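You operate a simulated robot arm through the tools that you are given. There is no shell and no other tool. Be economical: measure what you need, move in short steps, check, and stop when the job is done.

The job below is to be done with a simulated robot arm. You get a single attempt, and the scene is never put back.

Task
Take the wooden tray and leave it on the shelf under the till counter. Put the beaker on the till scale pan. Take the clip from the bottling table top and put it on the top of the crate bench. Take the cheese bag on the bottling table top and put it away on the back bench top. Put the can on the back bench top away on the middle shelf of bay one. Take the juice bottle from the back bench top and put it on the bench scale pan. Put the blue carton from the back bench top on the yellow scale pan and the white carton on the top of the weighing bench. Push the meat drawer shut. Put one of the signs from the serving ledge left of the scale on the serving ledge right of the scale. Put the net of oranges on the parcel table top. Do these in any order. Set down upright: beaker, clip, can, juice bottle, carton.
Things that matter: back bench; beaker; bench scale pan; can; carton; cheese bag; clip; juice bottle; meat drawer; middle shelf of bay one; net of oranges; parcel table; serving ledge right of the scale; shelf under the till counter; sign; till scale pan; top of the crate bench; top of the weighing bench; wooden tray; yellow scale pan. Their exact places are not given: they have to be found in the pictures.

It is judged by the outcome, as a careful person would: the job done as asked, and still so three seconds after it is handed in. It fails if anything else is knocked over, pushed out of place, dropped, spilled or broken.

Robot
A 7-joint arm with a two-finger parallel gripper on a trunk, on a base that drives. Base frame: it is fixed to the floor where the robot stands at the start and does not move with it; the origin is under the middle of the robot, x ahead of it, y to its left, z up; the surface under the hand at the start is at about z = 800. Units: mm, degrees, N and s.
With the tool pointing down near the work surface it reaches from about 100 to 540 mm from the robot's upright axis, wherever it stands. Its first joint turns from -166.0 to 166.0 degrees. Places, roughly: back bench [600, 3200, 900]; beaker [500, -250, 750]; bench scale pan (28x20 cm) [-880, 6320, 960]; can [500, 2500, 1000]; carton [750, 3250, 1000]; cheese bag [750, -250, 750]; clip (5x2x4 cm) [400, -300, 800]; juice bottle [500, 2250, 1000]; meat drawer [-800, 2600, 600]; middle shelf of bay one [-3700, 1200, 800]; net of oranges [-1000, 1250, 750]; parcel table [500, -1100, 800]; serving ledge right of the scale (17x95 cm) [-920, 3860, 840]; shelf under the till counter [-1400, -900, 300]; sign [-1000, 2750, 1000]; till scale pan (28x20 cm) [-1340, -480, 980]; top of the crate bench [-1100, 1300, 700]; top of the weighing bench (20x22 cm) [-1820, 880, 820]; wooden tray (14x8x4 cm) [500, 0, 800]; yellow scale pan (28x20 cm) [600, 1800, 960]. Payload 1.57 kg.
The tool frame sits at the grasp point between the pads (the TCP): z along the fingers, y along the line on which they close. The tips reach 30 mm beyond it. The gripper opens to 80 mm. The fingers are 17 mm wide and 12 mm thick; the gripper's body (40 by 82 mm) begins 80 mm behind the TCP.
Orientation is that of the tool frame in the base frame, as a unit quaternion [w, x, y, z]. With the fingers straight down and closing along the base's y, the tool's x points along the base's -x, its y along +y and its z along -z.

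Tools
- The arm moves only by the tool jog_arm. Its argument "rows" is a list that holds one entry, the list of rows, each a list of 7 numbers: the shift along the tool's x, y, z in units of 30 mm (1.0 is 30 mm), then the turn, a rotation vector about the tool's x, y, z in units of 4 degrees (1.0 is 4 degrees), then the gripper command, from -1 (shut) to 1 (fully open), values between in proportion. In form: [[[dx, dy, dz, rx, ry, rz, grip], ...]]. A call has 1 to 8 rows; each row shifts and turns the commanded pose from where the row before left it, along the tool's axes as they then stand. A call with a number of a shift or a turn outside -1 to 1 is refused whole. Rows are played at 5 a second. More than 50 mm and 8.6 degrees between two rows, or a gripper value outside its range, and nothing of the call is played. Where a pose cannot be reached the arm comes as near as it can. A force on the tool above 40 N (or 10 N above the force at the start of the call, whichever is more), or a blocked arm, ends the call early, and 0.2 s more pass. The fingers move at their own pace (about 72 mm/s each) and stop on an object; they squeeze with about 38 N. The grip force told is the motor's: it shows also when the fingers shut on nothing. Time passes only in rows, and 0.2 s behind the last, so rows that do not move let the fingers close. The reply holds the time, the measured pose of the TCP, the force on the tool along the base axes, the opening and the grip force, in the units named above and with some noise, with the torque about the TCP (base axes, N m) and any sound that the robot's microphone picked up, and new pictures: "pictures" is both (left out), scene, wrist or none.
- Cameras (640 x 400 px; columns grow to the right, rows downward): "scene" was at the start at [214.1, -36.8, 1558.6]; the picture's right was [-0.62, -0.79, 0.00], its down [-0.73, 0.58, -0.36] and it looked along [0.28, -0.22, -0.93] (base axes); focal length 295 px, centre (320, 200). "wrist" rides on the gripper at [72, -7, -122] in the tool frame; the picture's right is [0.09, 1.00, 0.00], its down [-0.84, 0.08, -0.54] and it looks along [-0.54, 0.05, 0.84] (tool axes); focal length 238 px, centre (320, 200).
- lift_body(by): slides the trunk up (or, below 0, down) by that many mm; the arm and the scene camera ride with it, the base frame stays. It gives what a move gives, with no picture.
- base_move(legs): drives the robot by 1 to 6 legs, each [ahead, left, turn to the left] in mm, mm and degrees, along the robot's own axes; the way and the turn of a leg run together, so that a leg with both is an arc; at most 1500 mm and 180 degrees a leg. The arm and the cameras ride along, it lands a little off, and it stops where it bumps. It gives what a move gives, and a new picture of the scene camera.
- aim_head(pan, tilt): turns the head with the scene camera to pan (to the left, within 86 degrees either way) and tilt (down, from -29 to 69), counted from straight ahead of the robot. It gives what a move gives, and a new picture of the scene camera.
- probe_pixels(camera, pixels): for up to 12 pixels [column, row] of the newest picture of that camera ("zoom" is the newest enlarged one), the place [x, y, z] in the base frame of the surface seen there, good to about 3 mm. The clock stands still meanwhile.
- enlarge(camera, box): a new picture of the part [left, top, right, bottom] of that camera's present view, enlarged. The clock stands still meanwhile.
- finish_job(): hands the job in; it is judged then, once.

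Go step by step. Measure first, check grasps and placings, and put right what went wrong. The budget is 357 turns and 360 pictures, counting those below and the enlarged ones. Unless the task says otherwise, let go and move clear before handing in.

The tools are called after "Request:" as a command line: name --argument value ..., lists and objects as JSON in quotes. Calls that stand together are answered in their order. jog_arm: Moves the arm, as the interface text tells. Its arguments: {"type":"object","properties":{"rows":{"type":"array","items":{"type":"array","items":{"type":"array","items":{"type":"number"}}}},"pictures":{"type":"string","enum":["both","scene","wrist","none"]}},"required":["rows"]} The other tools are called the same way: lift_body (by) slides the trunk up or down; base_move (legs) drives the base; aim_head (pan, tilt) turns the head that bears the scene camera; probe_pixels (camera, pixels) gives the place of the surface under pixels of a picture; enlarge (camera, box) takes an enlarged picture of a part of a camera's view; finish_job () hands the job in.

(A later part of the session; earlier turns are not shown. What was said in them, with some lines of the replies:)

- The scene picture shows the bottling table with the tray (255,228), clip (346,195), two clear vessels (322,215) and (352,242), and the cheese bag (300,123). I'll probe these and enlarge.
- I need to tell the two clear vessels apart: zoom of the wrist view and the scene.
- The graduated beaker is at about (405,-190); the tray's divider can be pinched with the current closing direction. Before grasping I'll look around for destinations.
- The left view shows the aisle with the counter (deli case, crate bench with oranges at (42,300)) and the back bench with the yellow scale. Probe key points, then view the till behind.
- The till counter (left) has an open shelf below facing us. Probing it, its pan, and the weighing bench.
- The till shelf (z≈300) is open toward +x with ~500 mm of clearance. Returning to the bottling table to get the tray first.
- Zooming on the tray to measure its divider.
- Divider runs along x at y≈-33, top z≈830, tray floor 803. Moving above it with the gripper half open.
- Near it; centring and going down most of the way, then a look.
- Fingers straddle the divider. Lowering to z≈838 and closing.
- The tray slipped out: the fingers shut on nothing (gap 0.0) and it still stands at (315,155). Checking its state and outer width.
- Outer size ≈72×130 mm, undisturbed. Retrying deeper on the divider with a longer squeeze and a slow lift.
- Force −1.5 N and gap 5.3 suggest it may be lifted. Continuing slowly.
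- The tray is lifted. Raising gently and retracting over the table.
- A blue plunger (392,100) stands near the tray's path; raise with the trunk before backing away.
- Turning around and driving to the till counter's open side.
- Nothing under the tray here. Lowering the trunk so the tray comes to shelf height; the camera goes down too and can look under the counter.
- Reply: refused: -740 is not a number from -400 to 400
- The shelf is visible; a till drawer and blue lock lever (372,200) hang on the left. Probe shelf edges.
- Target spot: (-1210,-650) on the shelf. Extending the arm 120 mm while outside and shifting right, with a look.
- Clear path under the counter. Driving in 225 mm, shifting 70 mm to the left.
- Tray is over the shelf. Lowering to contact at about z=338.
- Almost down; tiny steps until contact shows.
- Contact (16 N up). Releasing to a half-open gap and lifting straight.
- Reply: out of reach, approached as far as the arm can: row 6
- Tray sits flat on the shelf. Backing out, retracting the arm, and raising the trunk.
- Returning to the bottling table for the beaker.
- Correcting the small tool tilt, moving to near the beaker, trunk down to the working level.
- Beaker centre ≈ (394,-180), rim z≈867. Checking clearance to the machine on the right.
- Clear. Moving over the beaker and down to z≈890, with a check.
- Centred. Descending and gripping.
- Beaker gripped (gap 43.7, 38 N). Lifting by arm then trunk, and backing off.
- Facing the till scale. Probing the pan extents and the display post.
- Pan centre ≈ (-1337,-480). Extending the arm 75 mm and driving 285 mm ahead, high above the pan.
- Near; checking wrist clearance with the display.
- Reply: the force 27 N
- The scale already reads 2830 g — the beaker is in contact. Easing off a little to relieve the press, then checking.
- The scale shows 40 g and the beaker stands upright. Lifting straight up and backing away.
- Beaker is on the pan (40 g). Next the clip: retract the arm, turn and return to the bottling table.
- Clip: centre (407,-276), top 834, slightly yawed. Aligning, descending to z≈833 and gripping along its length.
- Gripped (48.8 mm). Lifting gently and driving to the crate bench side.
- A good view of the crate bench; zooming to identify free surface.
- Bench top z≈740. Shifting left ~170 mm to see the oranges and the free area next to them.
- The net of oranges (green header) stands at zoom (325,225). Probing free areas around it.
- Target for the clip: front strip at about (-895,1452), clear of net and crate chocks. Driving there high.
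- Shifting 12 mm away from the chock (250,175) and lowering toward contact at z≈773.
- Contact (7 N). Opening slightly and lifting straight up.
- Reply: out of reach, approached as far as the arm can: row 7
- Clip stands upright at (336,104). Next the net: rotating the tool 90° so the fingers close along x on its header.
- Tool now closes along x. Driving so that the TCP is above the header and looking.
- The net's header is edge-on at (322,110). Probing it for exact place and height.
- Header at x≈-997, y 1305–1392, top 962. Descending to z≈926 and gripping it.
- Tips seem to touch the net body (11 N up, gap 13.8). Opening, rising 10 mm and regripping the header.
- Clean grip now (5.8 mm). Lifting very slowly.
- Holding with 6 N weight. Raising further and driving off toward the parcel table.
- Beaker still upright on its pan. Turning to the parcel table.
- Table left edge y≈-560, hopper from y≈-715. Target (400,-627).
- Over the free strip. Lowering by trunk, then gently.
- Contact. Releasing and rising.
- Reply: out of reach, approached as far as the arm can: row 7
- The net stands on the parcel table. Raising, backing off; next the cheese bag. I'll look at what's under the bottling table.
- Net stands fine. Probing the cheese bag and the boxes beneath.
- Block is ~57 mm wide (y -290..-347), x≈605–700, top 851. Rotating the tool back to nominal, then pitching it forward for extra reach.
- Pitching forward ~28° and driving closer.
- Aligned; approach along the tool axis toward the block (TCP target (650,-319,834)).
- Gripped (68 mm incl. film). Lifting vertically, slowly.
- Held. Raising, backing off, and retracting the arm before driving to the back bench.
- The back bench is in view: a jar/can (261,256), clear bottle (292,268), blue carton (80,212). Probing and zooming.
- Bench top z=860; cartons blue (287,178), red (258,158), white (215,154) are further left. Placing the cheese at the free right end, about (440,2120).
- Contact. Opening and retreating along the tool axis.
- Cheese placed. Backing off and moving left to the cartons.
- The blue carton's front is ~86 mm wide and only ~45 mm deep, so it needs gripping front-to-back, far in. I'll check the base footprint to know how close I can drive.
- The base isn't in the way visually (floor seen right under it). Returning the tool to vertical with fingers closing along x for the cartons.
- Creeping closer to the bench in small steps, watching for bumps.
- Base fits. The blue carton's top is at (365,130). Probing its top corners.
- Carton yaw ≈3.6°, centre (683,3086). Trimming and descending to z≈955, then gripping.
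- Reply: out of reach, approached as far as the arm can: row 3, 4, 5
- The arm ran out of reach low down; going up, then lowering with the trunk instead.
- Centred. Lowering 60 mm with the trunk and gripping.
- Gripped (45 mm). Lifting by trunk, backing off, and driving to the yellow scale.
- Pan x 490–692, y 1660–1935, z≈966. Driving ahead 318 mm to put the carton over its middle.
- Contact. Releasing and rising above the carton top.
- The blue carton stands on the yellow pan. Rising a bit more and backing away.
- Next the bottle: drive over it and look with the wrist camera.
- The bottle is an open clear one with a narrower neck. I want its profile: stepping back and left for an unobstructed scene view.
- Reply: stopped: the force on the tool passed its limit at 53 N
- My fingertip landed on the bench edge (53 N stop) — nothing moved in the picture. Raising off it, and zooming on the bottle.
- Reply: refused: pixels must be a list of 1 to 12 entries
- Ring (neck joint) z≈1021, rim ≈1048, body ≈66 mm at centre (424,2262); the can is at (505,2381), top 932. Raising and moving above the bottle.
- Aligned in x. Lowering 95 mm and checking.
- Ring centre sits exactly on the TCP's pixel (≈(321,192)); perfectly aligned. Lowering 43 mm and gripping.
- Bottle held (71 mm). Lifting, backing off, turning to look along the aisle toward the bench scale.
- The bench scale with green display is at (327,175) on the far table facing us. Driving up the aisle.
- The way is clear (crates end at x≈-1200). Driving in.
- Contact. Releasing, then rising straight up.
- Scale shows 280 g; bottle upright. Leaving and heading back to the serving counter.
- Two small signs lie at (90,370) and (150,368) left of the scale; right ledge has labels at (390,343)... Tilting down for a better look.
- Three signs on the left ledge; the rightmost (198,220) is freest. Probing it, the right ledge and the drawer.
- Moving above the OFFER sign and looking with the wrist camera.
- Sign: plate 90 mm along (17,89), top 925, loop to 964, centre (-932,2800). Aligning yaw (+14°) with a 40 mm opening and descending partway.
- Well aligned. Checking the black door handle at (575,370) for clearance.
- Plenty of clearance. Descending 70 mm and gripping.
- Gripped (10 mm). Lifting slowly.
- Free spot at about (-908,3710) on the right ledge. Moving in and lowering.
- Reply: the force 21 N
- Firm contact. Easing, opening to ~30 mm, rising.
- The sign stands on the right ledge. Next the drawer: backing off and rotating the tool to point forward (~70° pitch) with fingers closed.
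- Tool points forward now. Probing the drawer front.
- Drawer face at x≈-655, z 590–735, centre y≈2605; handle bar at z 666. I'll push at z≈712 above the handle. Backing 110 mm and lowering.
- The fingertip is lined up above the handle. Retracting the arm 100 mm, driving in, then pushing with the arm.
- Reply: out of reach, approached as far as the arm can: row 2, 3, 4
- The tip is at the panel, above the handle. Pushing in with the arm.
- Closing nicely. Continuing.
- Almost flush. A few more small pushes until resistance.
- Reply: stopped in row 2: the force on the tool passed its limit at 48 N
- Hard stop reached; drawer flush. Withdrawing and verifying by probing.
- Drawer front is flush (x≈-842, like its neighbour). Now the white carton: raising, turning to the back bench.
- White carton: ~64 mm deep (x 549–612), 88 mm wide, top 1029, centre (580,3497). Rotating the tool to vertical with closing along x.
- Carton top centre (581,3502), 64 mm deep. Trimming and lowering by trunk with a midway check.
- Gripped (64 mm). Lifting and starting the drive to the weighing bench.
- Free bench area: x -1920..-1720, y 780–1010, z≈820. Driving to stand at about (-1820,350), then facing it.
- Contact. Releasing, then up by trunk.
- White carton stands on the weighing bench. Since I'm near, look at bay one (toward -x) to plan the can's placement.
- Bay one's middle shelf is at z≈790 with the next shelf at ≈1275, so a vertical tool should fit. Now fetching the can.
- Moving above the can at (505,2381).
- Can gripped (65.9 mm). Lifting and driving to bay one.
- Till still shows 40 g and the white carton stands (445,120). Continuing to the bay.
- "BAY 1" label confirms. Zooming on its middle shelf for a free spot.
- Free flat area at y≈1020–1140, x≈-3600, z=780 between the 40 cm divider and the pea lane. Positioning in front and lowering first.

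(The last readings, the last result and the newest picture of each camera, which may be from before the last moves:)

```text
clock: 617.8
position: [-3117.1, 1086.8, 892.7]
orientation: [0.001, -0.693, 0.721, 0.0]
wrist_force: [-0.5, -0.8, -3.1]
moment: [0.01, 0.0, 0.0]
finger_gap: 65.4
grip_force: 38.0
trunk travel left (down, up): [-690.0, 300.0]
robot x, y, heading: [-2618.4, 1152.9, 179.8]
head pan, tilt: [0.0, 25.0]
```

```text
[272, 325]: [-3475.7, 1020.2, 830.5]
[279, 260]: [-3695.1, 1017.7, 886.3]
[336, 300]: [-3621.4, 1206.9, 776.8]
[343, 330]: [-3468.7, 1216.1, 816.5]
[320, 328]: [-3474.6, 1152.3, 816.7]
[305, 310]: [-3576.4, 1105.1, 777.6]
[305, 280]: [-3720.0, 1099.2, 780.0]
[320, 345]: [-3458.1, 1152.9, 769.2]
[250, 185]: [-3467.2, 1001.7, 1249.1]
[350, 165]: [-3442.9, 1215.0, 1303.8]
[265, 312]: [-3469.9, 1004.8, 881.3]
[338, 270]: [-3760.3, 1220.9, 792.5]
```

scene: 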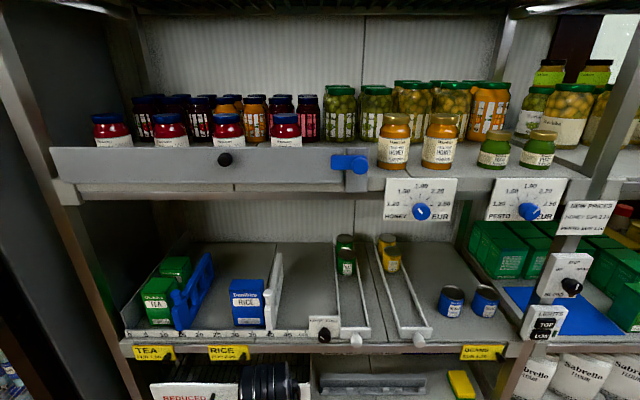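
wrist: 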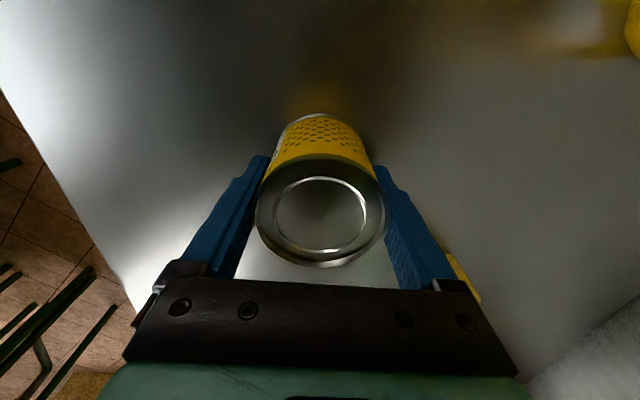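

Free zone y 1022–1200; target (-3560,1107). Driving in at TCP z≈892.

Request:
base_move --legs '[[200, -21, 0]]'

Request:
base_move --legs '[[243, 0, 0]]'

Request:
jog_arm --rows '[[[0, 0, 0, 0, 0, 0, -1]]]' --pictures "wrist"

```text
clock: 619.4
position: [-3316.9, 1109.9, 891.3]
orientation: [0.003, -0.692, 0.722, 0.0]
wrist_force: [-0.2, -0.2, -1.8]
moment: [-0.02, -0.03, -0.02]
finger_gap: 65.9
grip_force: 38.1
trunk travel left (down, up): [-690.0, 300.0]
robot x, y, heading: [-2818.5, 1172.9, 179.5]
head pan, tilt: [0.0, 25.0]
```

scene: 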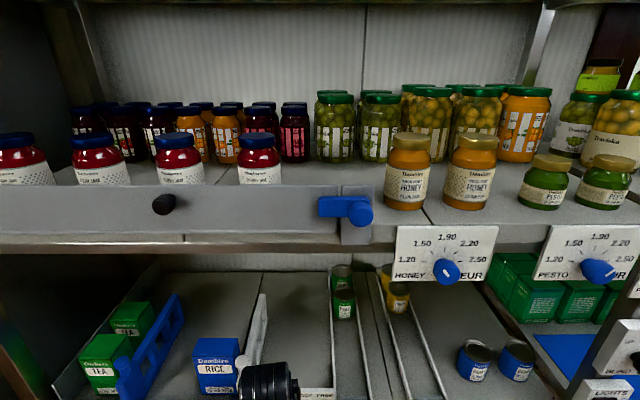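

```text
clock: 620.8
position: [-3455.0, 1100.8, 885.5]
orientation: [0.015, -0.698, 0.716, -0.017]
wrist_force: [1.9, -3.1, -3.6]
moment: [-0.11, -0.09, 0.01]
finger_gap: 65.5
grip_force: 38.0
trunk travel left (down, up): [-690.0, 300.0]
robot x, y, heading: [-2967.3, 1177.0, 179.8]
head pan, tilt: [0.0, 25.0]
stopped in leg 1: the force on the tool passed its limit at 53 N (the readings are from after the stop); the commanded pose is now the measured one
```

scene: 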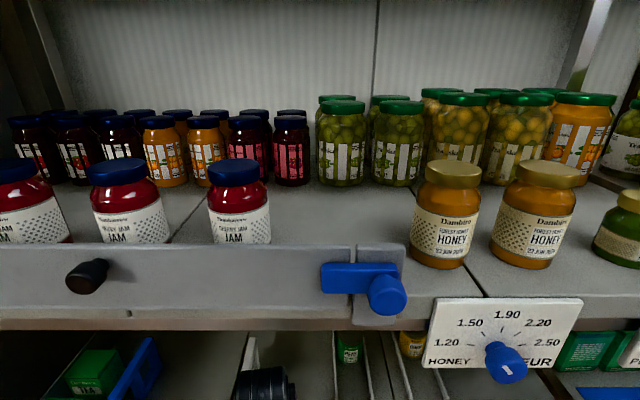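

```text
clock: 621.2
position: [-3453.0, 1102.3, 886.6]
orientation: [0.014, -0.698, 0.716, -0.017]
wrist_force: [4.7, -2.2, -1.4]
moment: [-0.08, -0.12, -0.08]
finger_gap: 65.9
grip_force: 37.9
trunk travel left (down, up): [-690.0, 300.0]
robot x, y, heading: [-2969.2, 1177.2, 179.9]
head pan, tilt: [0.0, 25.0]
```

wrist: 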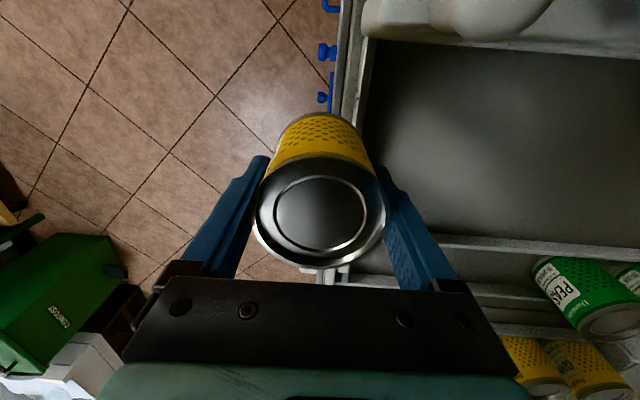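

Stopped at 53 N: the can's bottom (z≈841) met the lock plate on the lip (its top ≈850, y 1120–1185). Backing off, raising, and re-levelling.

Request:
base_move --legs '[[-130, 0, 0]]'

Request:
lift_body --by 45

Request:
jog_arm --rows '[[[0, 0, 0, -0.63, -0.05, 0, -1], [0, 0, 0, 0, 0, 0, -1]]]' --pictures "both"

```text
clock: 622.5
position: [-3324.2, 1102.2, 887.5]
orientation: [0.013, -0.698, 0.716, -0.016]
wrist_force: [0.2, 0.2, -2.4]
moment: [0.0, -0.03, 0.0]
finger_gap: 65.6
grip_force: 38.0
trunk travel left (down, up): [-690.0, 300.0]
robot x, y, heading: [-2836.5, 1179.1, -180.2]
head pan, tilt: [0.0, 25.0]
```

scene: 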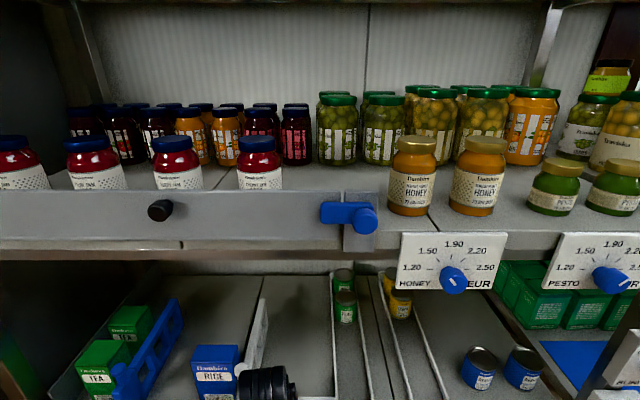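

```text
clock: 623.4
position: [-3323.1, 1101.3, 933.2]
orientation: [0.014, -0.698, 0.715, -0.015]
wrist_force: [-0.5, 0.2, -2.4]
moment: [-0.01, 0.02, 0.0]
finger_gap: 65.8
grip_force: 38.0
trunk travel left (down, up): [-735.0, 255.0]
robot x, y, heading: [-2837.2, 1174.8, -179.9]
head pan, tilt: [0.0, 25.0]
```

```text
clock: 624.0
position: [-3325.1, 1101.8, 931.9]
orientation: [-0.001, -0.698, 0.716, 0.002]
wrist_force: [-0.4, 0.1, -2.9]
moment: [0.01, 0.02, -0.01]
finger_gap: 65.5
grip_force: 37.7
trunk travel left (down, up): [-735.0, 255.0]
robot x, y, heading: [-2839.9, 1174.7, -180.1]
head pan, tilt: [0.0, 25.0]
```

scene: 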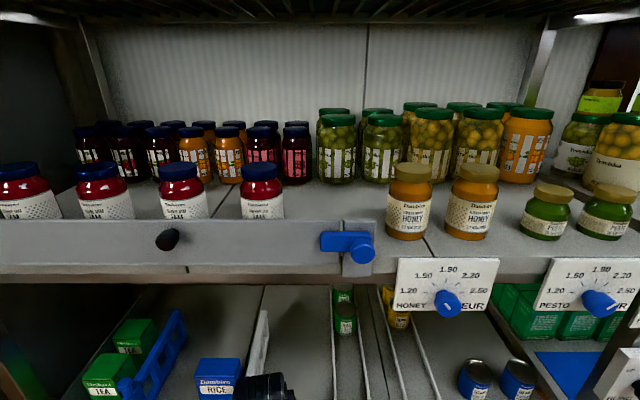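
wrist: 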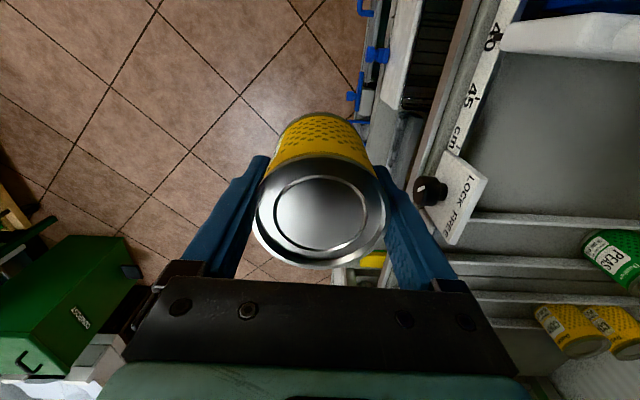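

The lock knob/plate looks unharmed; the can's bottom is now at 887, clear of it. Driving in 235 mm.

Request:
base_move --legs '[[120, 0, 0]]'

Request:
base_move --legs '[[115, 0, 0]]'

Request:
jog_arm --rows '[[[0, 0, 0, 0, 0, 0, -1]]]' --pictures "wrist"

```text
clock: 625.2
position: [-3443.3, 1102.3, 932.9]
orientation: [-0.001, -0.699, 0.716, 0.001]
wrist_force: [0.4, -0.7, -2.9]
moment: [-0.02, 0.01, 0.01]
finger_gap: 65.8
grip_force: 37.4
trunk travel left (down, up): [-735.0, 255.0]
robot x, y, heading: [-2956.0, 1175.8, -180.2]
head pan, tilt: [0.0, 25.0]
```

scene: 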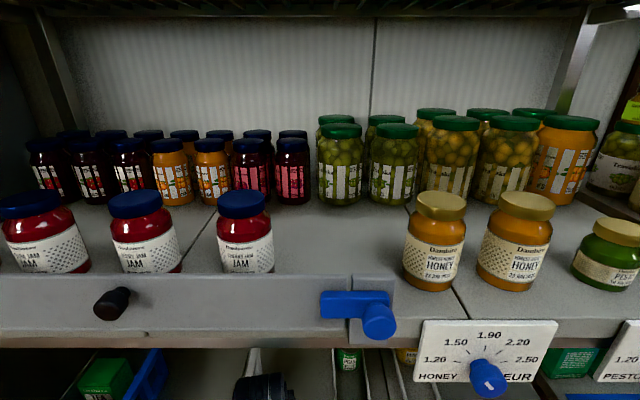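

```text
clock: 626.4
position: [-3554.7, 1102.1, 932.8]
orientation: [-0.002, -0.698, 0.716, 0.0]
wrist_force: [-0.6, -0.4, -3.0]
moment: [-0.04, 0.0, 0.03]
finger_gap: 65.7
grip_force: 38.0
trunk travel left (down, up): [-735.0, 255.0]
robot x, y, heading: [-3067.8, 1174.6, -179.9]
head pan, tilt: [0.0, 25.0]
```

scene: 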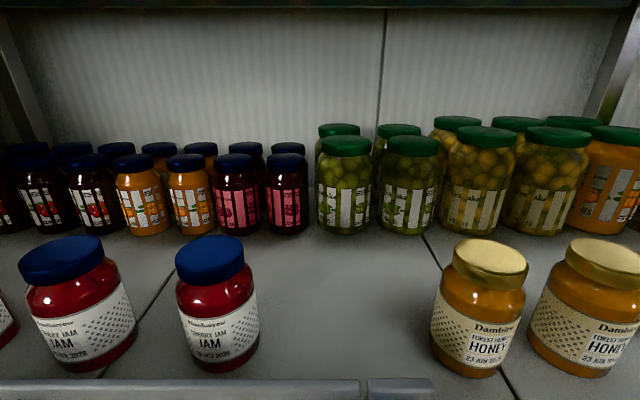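

```text
clock: 626.8
position: [-3555.3, 1101.7, 931.9]
orientation: [-0.001, -0.699, 0.715, 0.001]
wrist_force: [0.1, 0.6, -2.1]
moment: [-0.01, 0.01, -0.01]
finger_gap: 65.6
grip_force: 38.0
trunk travel left (down, up): [-735.0, 255.0]
robot x, y, heading: [-3070.7, 1174.9, -180.1]
head pan, tilt: [0.0, 25.0]
```

wrist: 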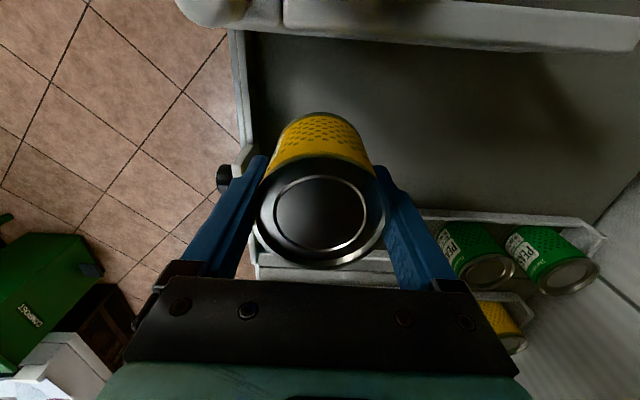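

Over the free zone. Moving 15 mm deeper and 10 mm away from the divider, then lowering.

Request:
jog_arm --rows '[[[-0.35, 0.5, 0, 0, 0, 0, -1], [0, 0, 0, 0, 0, 0, -1]]]' --pictures "none"

Request:
lift_body --by -60

Request:
jog_arm --rows '[[[0, 0, 0, 0, 0, 0, -1]]]' --pictures "wrist"

```text
clock: 627.4
position: [-3571.1, 1112.2, 932.3]
orientation: [0.0, -0.698, 0.716, 0.001]
wrist_force: [0.1, 0.8, -2.7]
moment: [0.02, -0.03, 0.02]
finger_gap: 65.5
grip_force: 38.3
trunk travel left (down, up): [-735.0, 255.0]
robot x, y, heading: [-3069.8, 1173.4, -179.9]
head pan, tilt: [0.0, 25.0]
```

```text
clock: 628.4
position: [-3570.5, 1114.0, 872.4]
orientation: [-0.001, -0.698, 0.716, 0.001]
wrist_force: [0.3, -0.9, -2.9]
moment: [0.02, 0.0, 0.01]
finger_gap: 65.7
grip_force: 38.3
trunk travel left (down, up): [-675.0, 315.0]
robot x, y, heading: [-3068.7, 1176.5, -179.9]
head pan, tilt: [0.0, 25.0]
```

```text
clock: 628.8
position: [-3570.7, 1112.1, 872.7]
orientation: [0.0, -0.698, 0.716, 0.001]
wrist_force: [0.3, 0.0, -2.3]
moment: [-0.03, -0.02, -0.01]
finger_gap: 65.7
grip_force: 38.1
trunk travel left (down, up): [-675.0, 315.0]
robot x, y, heading: [-3068.1, 1174.6, -180.0]
head pan, tilt: [0.0, 25.0]
```

wrist: 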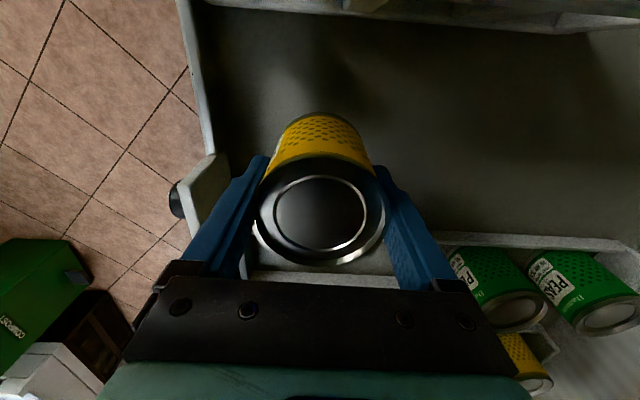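

Request:
lift_body --by -42

Request:
jog_arm --rows '[[[0, 0, 0.08, 0, 0, 0, -1], [0, 0, 0.06, 0, 0, 0, -1], [0, 0, 0, 0, 0, 0, -1]]]' --pictures "none"

```text
clock: 629.7
position: [-3570.0, 1113.4, 829.7]
orientation: [-0.001, -0.698, 0.716, 0.001]
wrist_force: [0.2, -0.6, -2.1]
moment: [0.03, 0.02, 0.01]
finger_gap: 65.2
grip_force: 38.1
trunk travel left (down, up): [-633.0, 357.0]
robot x, y, heading: [-3071.7, 1172.7, -180.0]
head pan, tilt: [0.0, 25.0]
```

```text
clock: 630.5
position: [-3570.2, 1112.6, 826.1]
orientation: [-0.001, -0.699, 0.715, 0.0]
wrist_force: [0.1, 0.2, -1.9]
moment: [0.01, -0.04, 0.01]
finger_gap: 66.0
grip_force: 38.0
trunk travel left (down, up): [-633.0, 357.0]
robot x, y, heading: [-3068.4, 1178.0, -180.0]
head pan, tilt: [0.0, 25.0]
```

Request:
jog_arm --rows '[[[0, 0, 0.06, 0, 0, 0, -1], [0, 0, 0.06, 0, 0, 0, -1], [0, 0, 0, 0, 0, 0, -1]]]' --pictures "none"

```text
clock: 631.3
position: [-3569.0, 1112.8, 826.6]
orientation: [-0.005, -0.698, 0.716, 0.003]
wrist_force: [3.7, -2.2, 25.0]
moment: [0.22, -0.92, -0.11]
finger_gap: 65.7
grip_force: 38.2
trunk travel left (down, up): [-633.0, 357.0]
robot x, y, heading: [-3068.6, 1176.6, -180.0]
head pan, tilt: [0.0, 25.0]
```

Contact. Easing, releasing, and rising.

Request:
jog_arm --rows '[[[0, 0, -0.07, 0, 0, 0, -1], [0, 0, 0, 0, 0, 0, 1], [0, 0, 0, 0, 0, 0, 1], [0, 0, 0, 0, 0, 0, 1]]]' --pictures "wrist"

Request:
lift_body --by 105

Request:
jog_arm --rows '[[[0, 0, 0, 0, 0, 0, 1]]]' --pictures "wrist"

```text
clock: 632.3
position: [-3570.6, 1112.4, 825.3]
orientation: [-0.001, -0.698, 0.716, 0.001]
wrist_force: [-0.6, -0.2, 0.4]
moment: [0.01, -0.04, 0.01]
finger_gap: 80.0
grip_force: 0.0
trunk travel left (down, up): [-633.0, 357.0]
robot x, y, heading: [-3066.4, 1174.8, -180.0]
head pan, tilt: [0.0, 25.0]
```

wrist: 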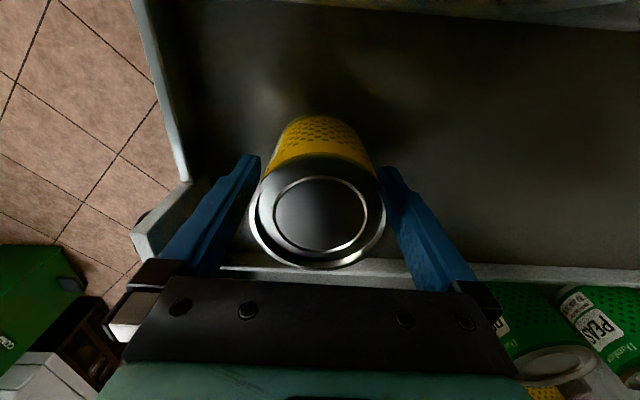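

```text
clock: 633.6
position: [-3569.9, 1113.2, 930.6]
orientation: [-0.001, -0.698, 0.716, 0.001]
wrist_force: [-0.1, 0.2, 0.7]
moment: [-0.01, 0.0, 0.03]
finger_gap: 80.0
grip_force: 0.0
trunk travel left (down, up): [-738.0, 252.0]
robot x, y, heading: [-3071.4, 1175.3, -180.0]
head pan, tilt: [0.0, 25.0]
```

```text
clock: 634.0
position: [-3571.4, 1112.1, 929.9]
orientation: [-0.001, -0.698, 0.716, 0.0]
wrist_force: [0.1, 0.4, 0.1]
moment: [-0.01, -0.02, -0.03]
finger_gap: 80.1
grip_force: 0.0
trunk travel left (down, up): [-738.0, 252.0]
robot x, y, heading: [-3070.3, 1171.8, -179.9]
head pan, tilt: [0.0, 25.0]
```

wrist: 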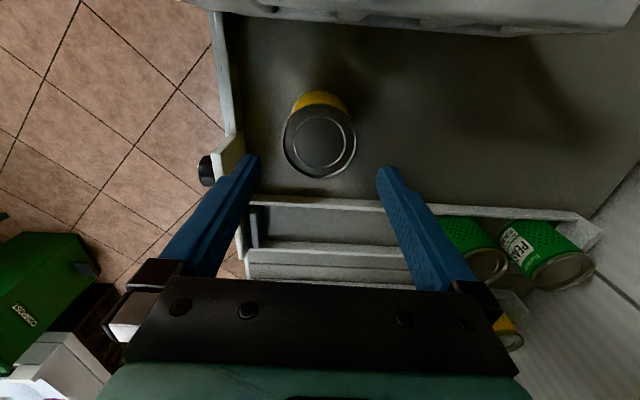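

The can stands on the middle shelf. Backing out and taking a final look.

Request:
base_move --legs '[[-450, 0, 0]]'

Request:
enlarge --camera "scene" --box '[100, 200, 540, 390]'

```text
clock: 636.8
position: [-3118.8, 1111.3, 929.7]
orientation: [-0.001, -0.701, 0.713, 0.001]
wrist_force: [-0.2, 1.0, -0.7]
moment: [-0.01, 0.0, 0.03]
finger_gap: 80.3
grip_force: 0.0
trunk travel left (down, up): [-738.0, 252.0]
robot x, y, heading: [-2617.6, 1177.5, -179.5]
head pan, tilt: [0.0, 25.0]
```

scene: 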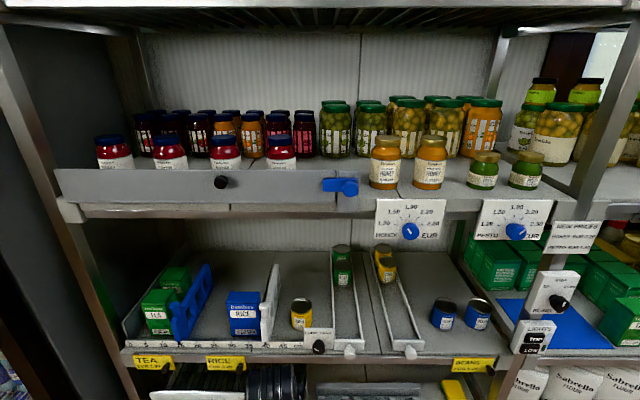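

```text
1.45 times, centred on (320, 295) of scene
```

zoom: 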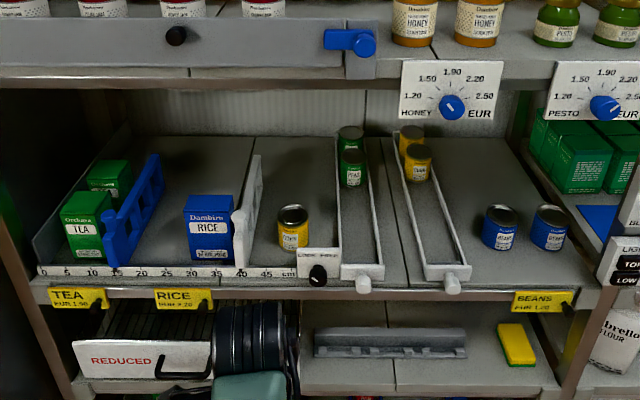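

The can stands upright on bay one's middle shelf, with the dividers and lock plate where they were. All the jobs are done and the gripper is clear, so I'm handing in.

Request:
finish_job

```text
The job is handed in.
```

All eleven things you asked for are done and the job is handed in; every item you wanted upright was standing when I let go of it.

Three contacts went over the force limit while I worked. None moved anything that I could see:
- **Back bench:** a fingertip landed on the front edge at about 53 N while I was lowering.
- **Meat drawer:** the push ended against the drawer's stop at about 48 N.
- **Bay one:** while being carried in, the can bumped the small lock plate on the shelf lip at about 53 N. The plate and the dividers looked the same before and after.
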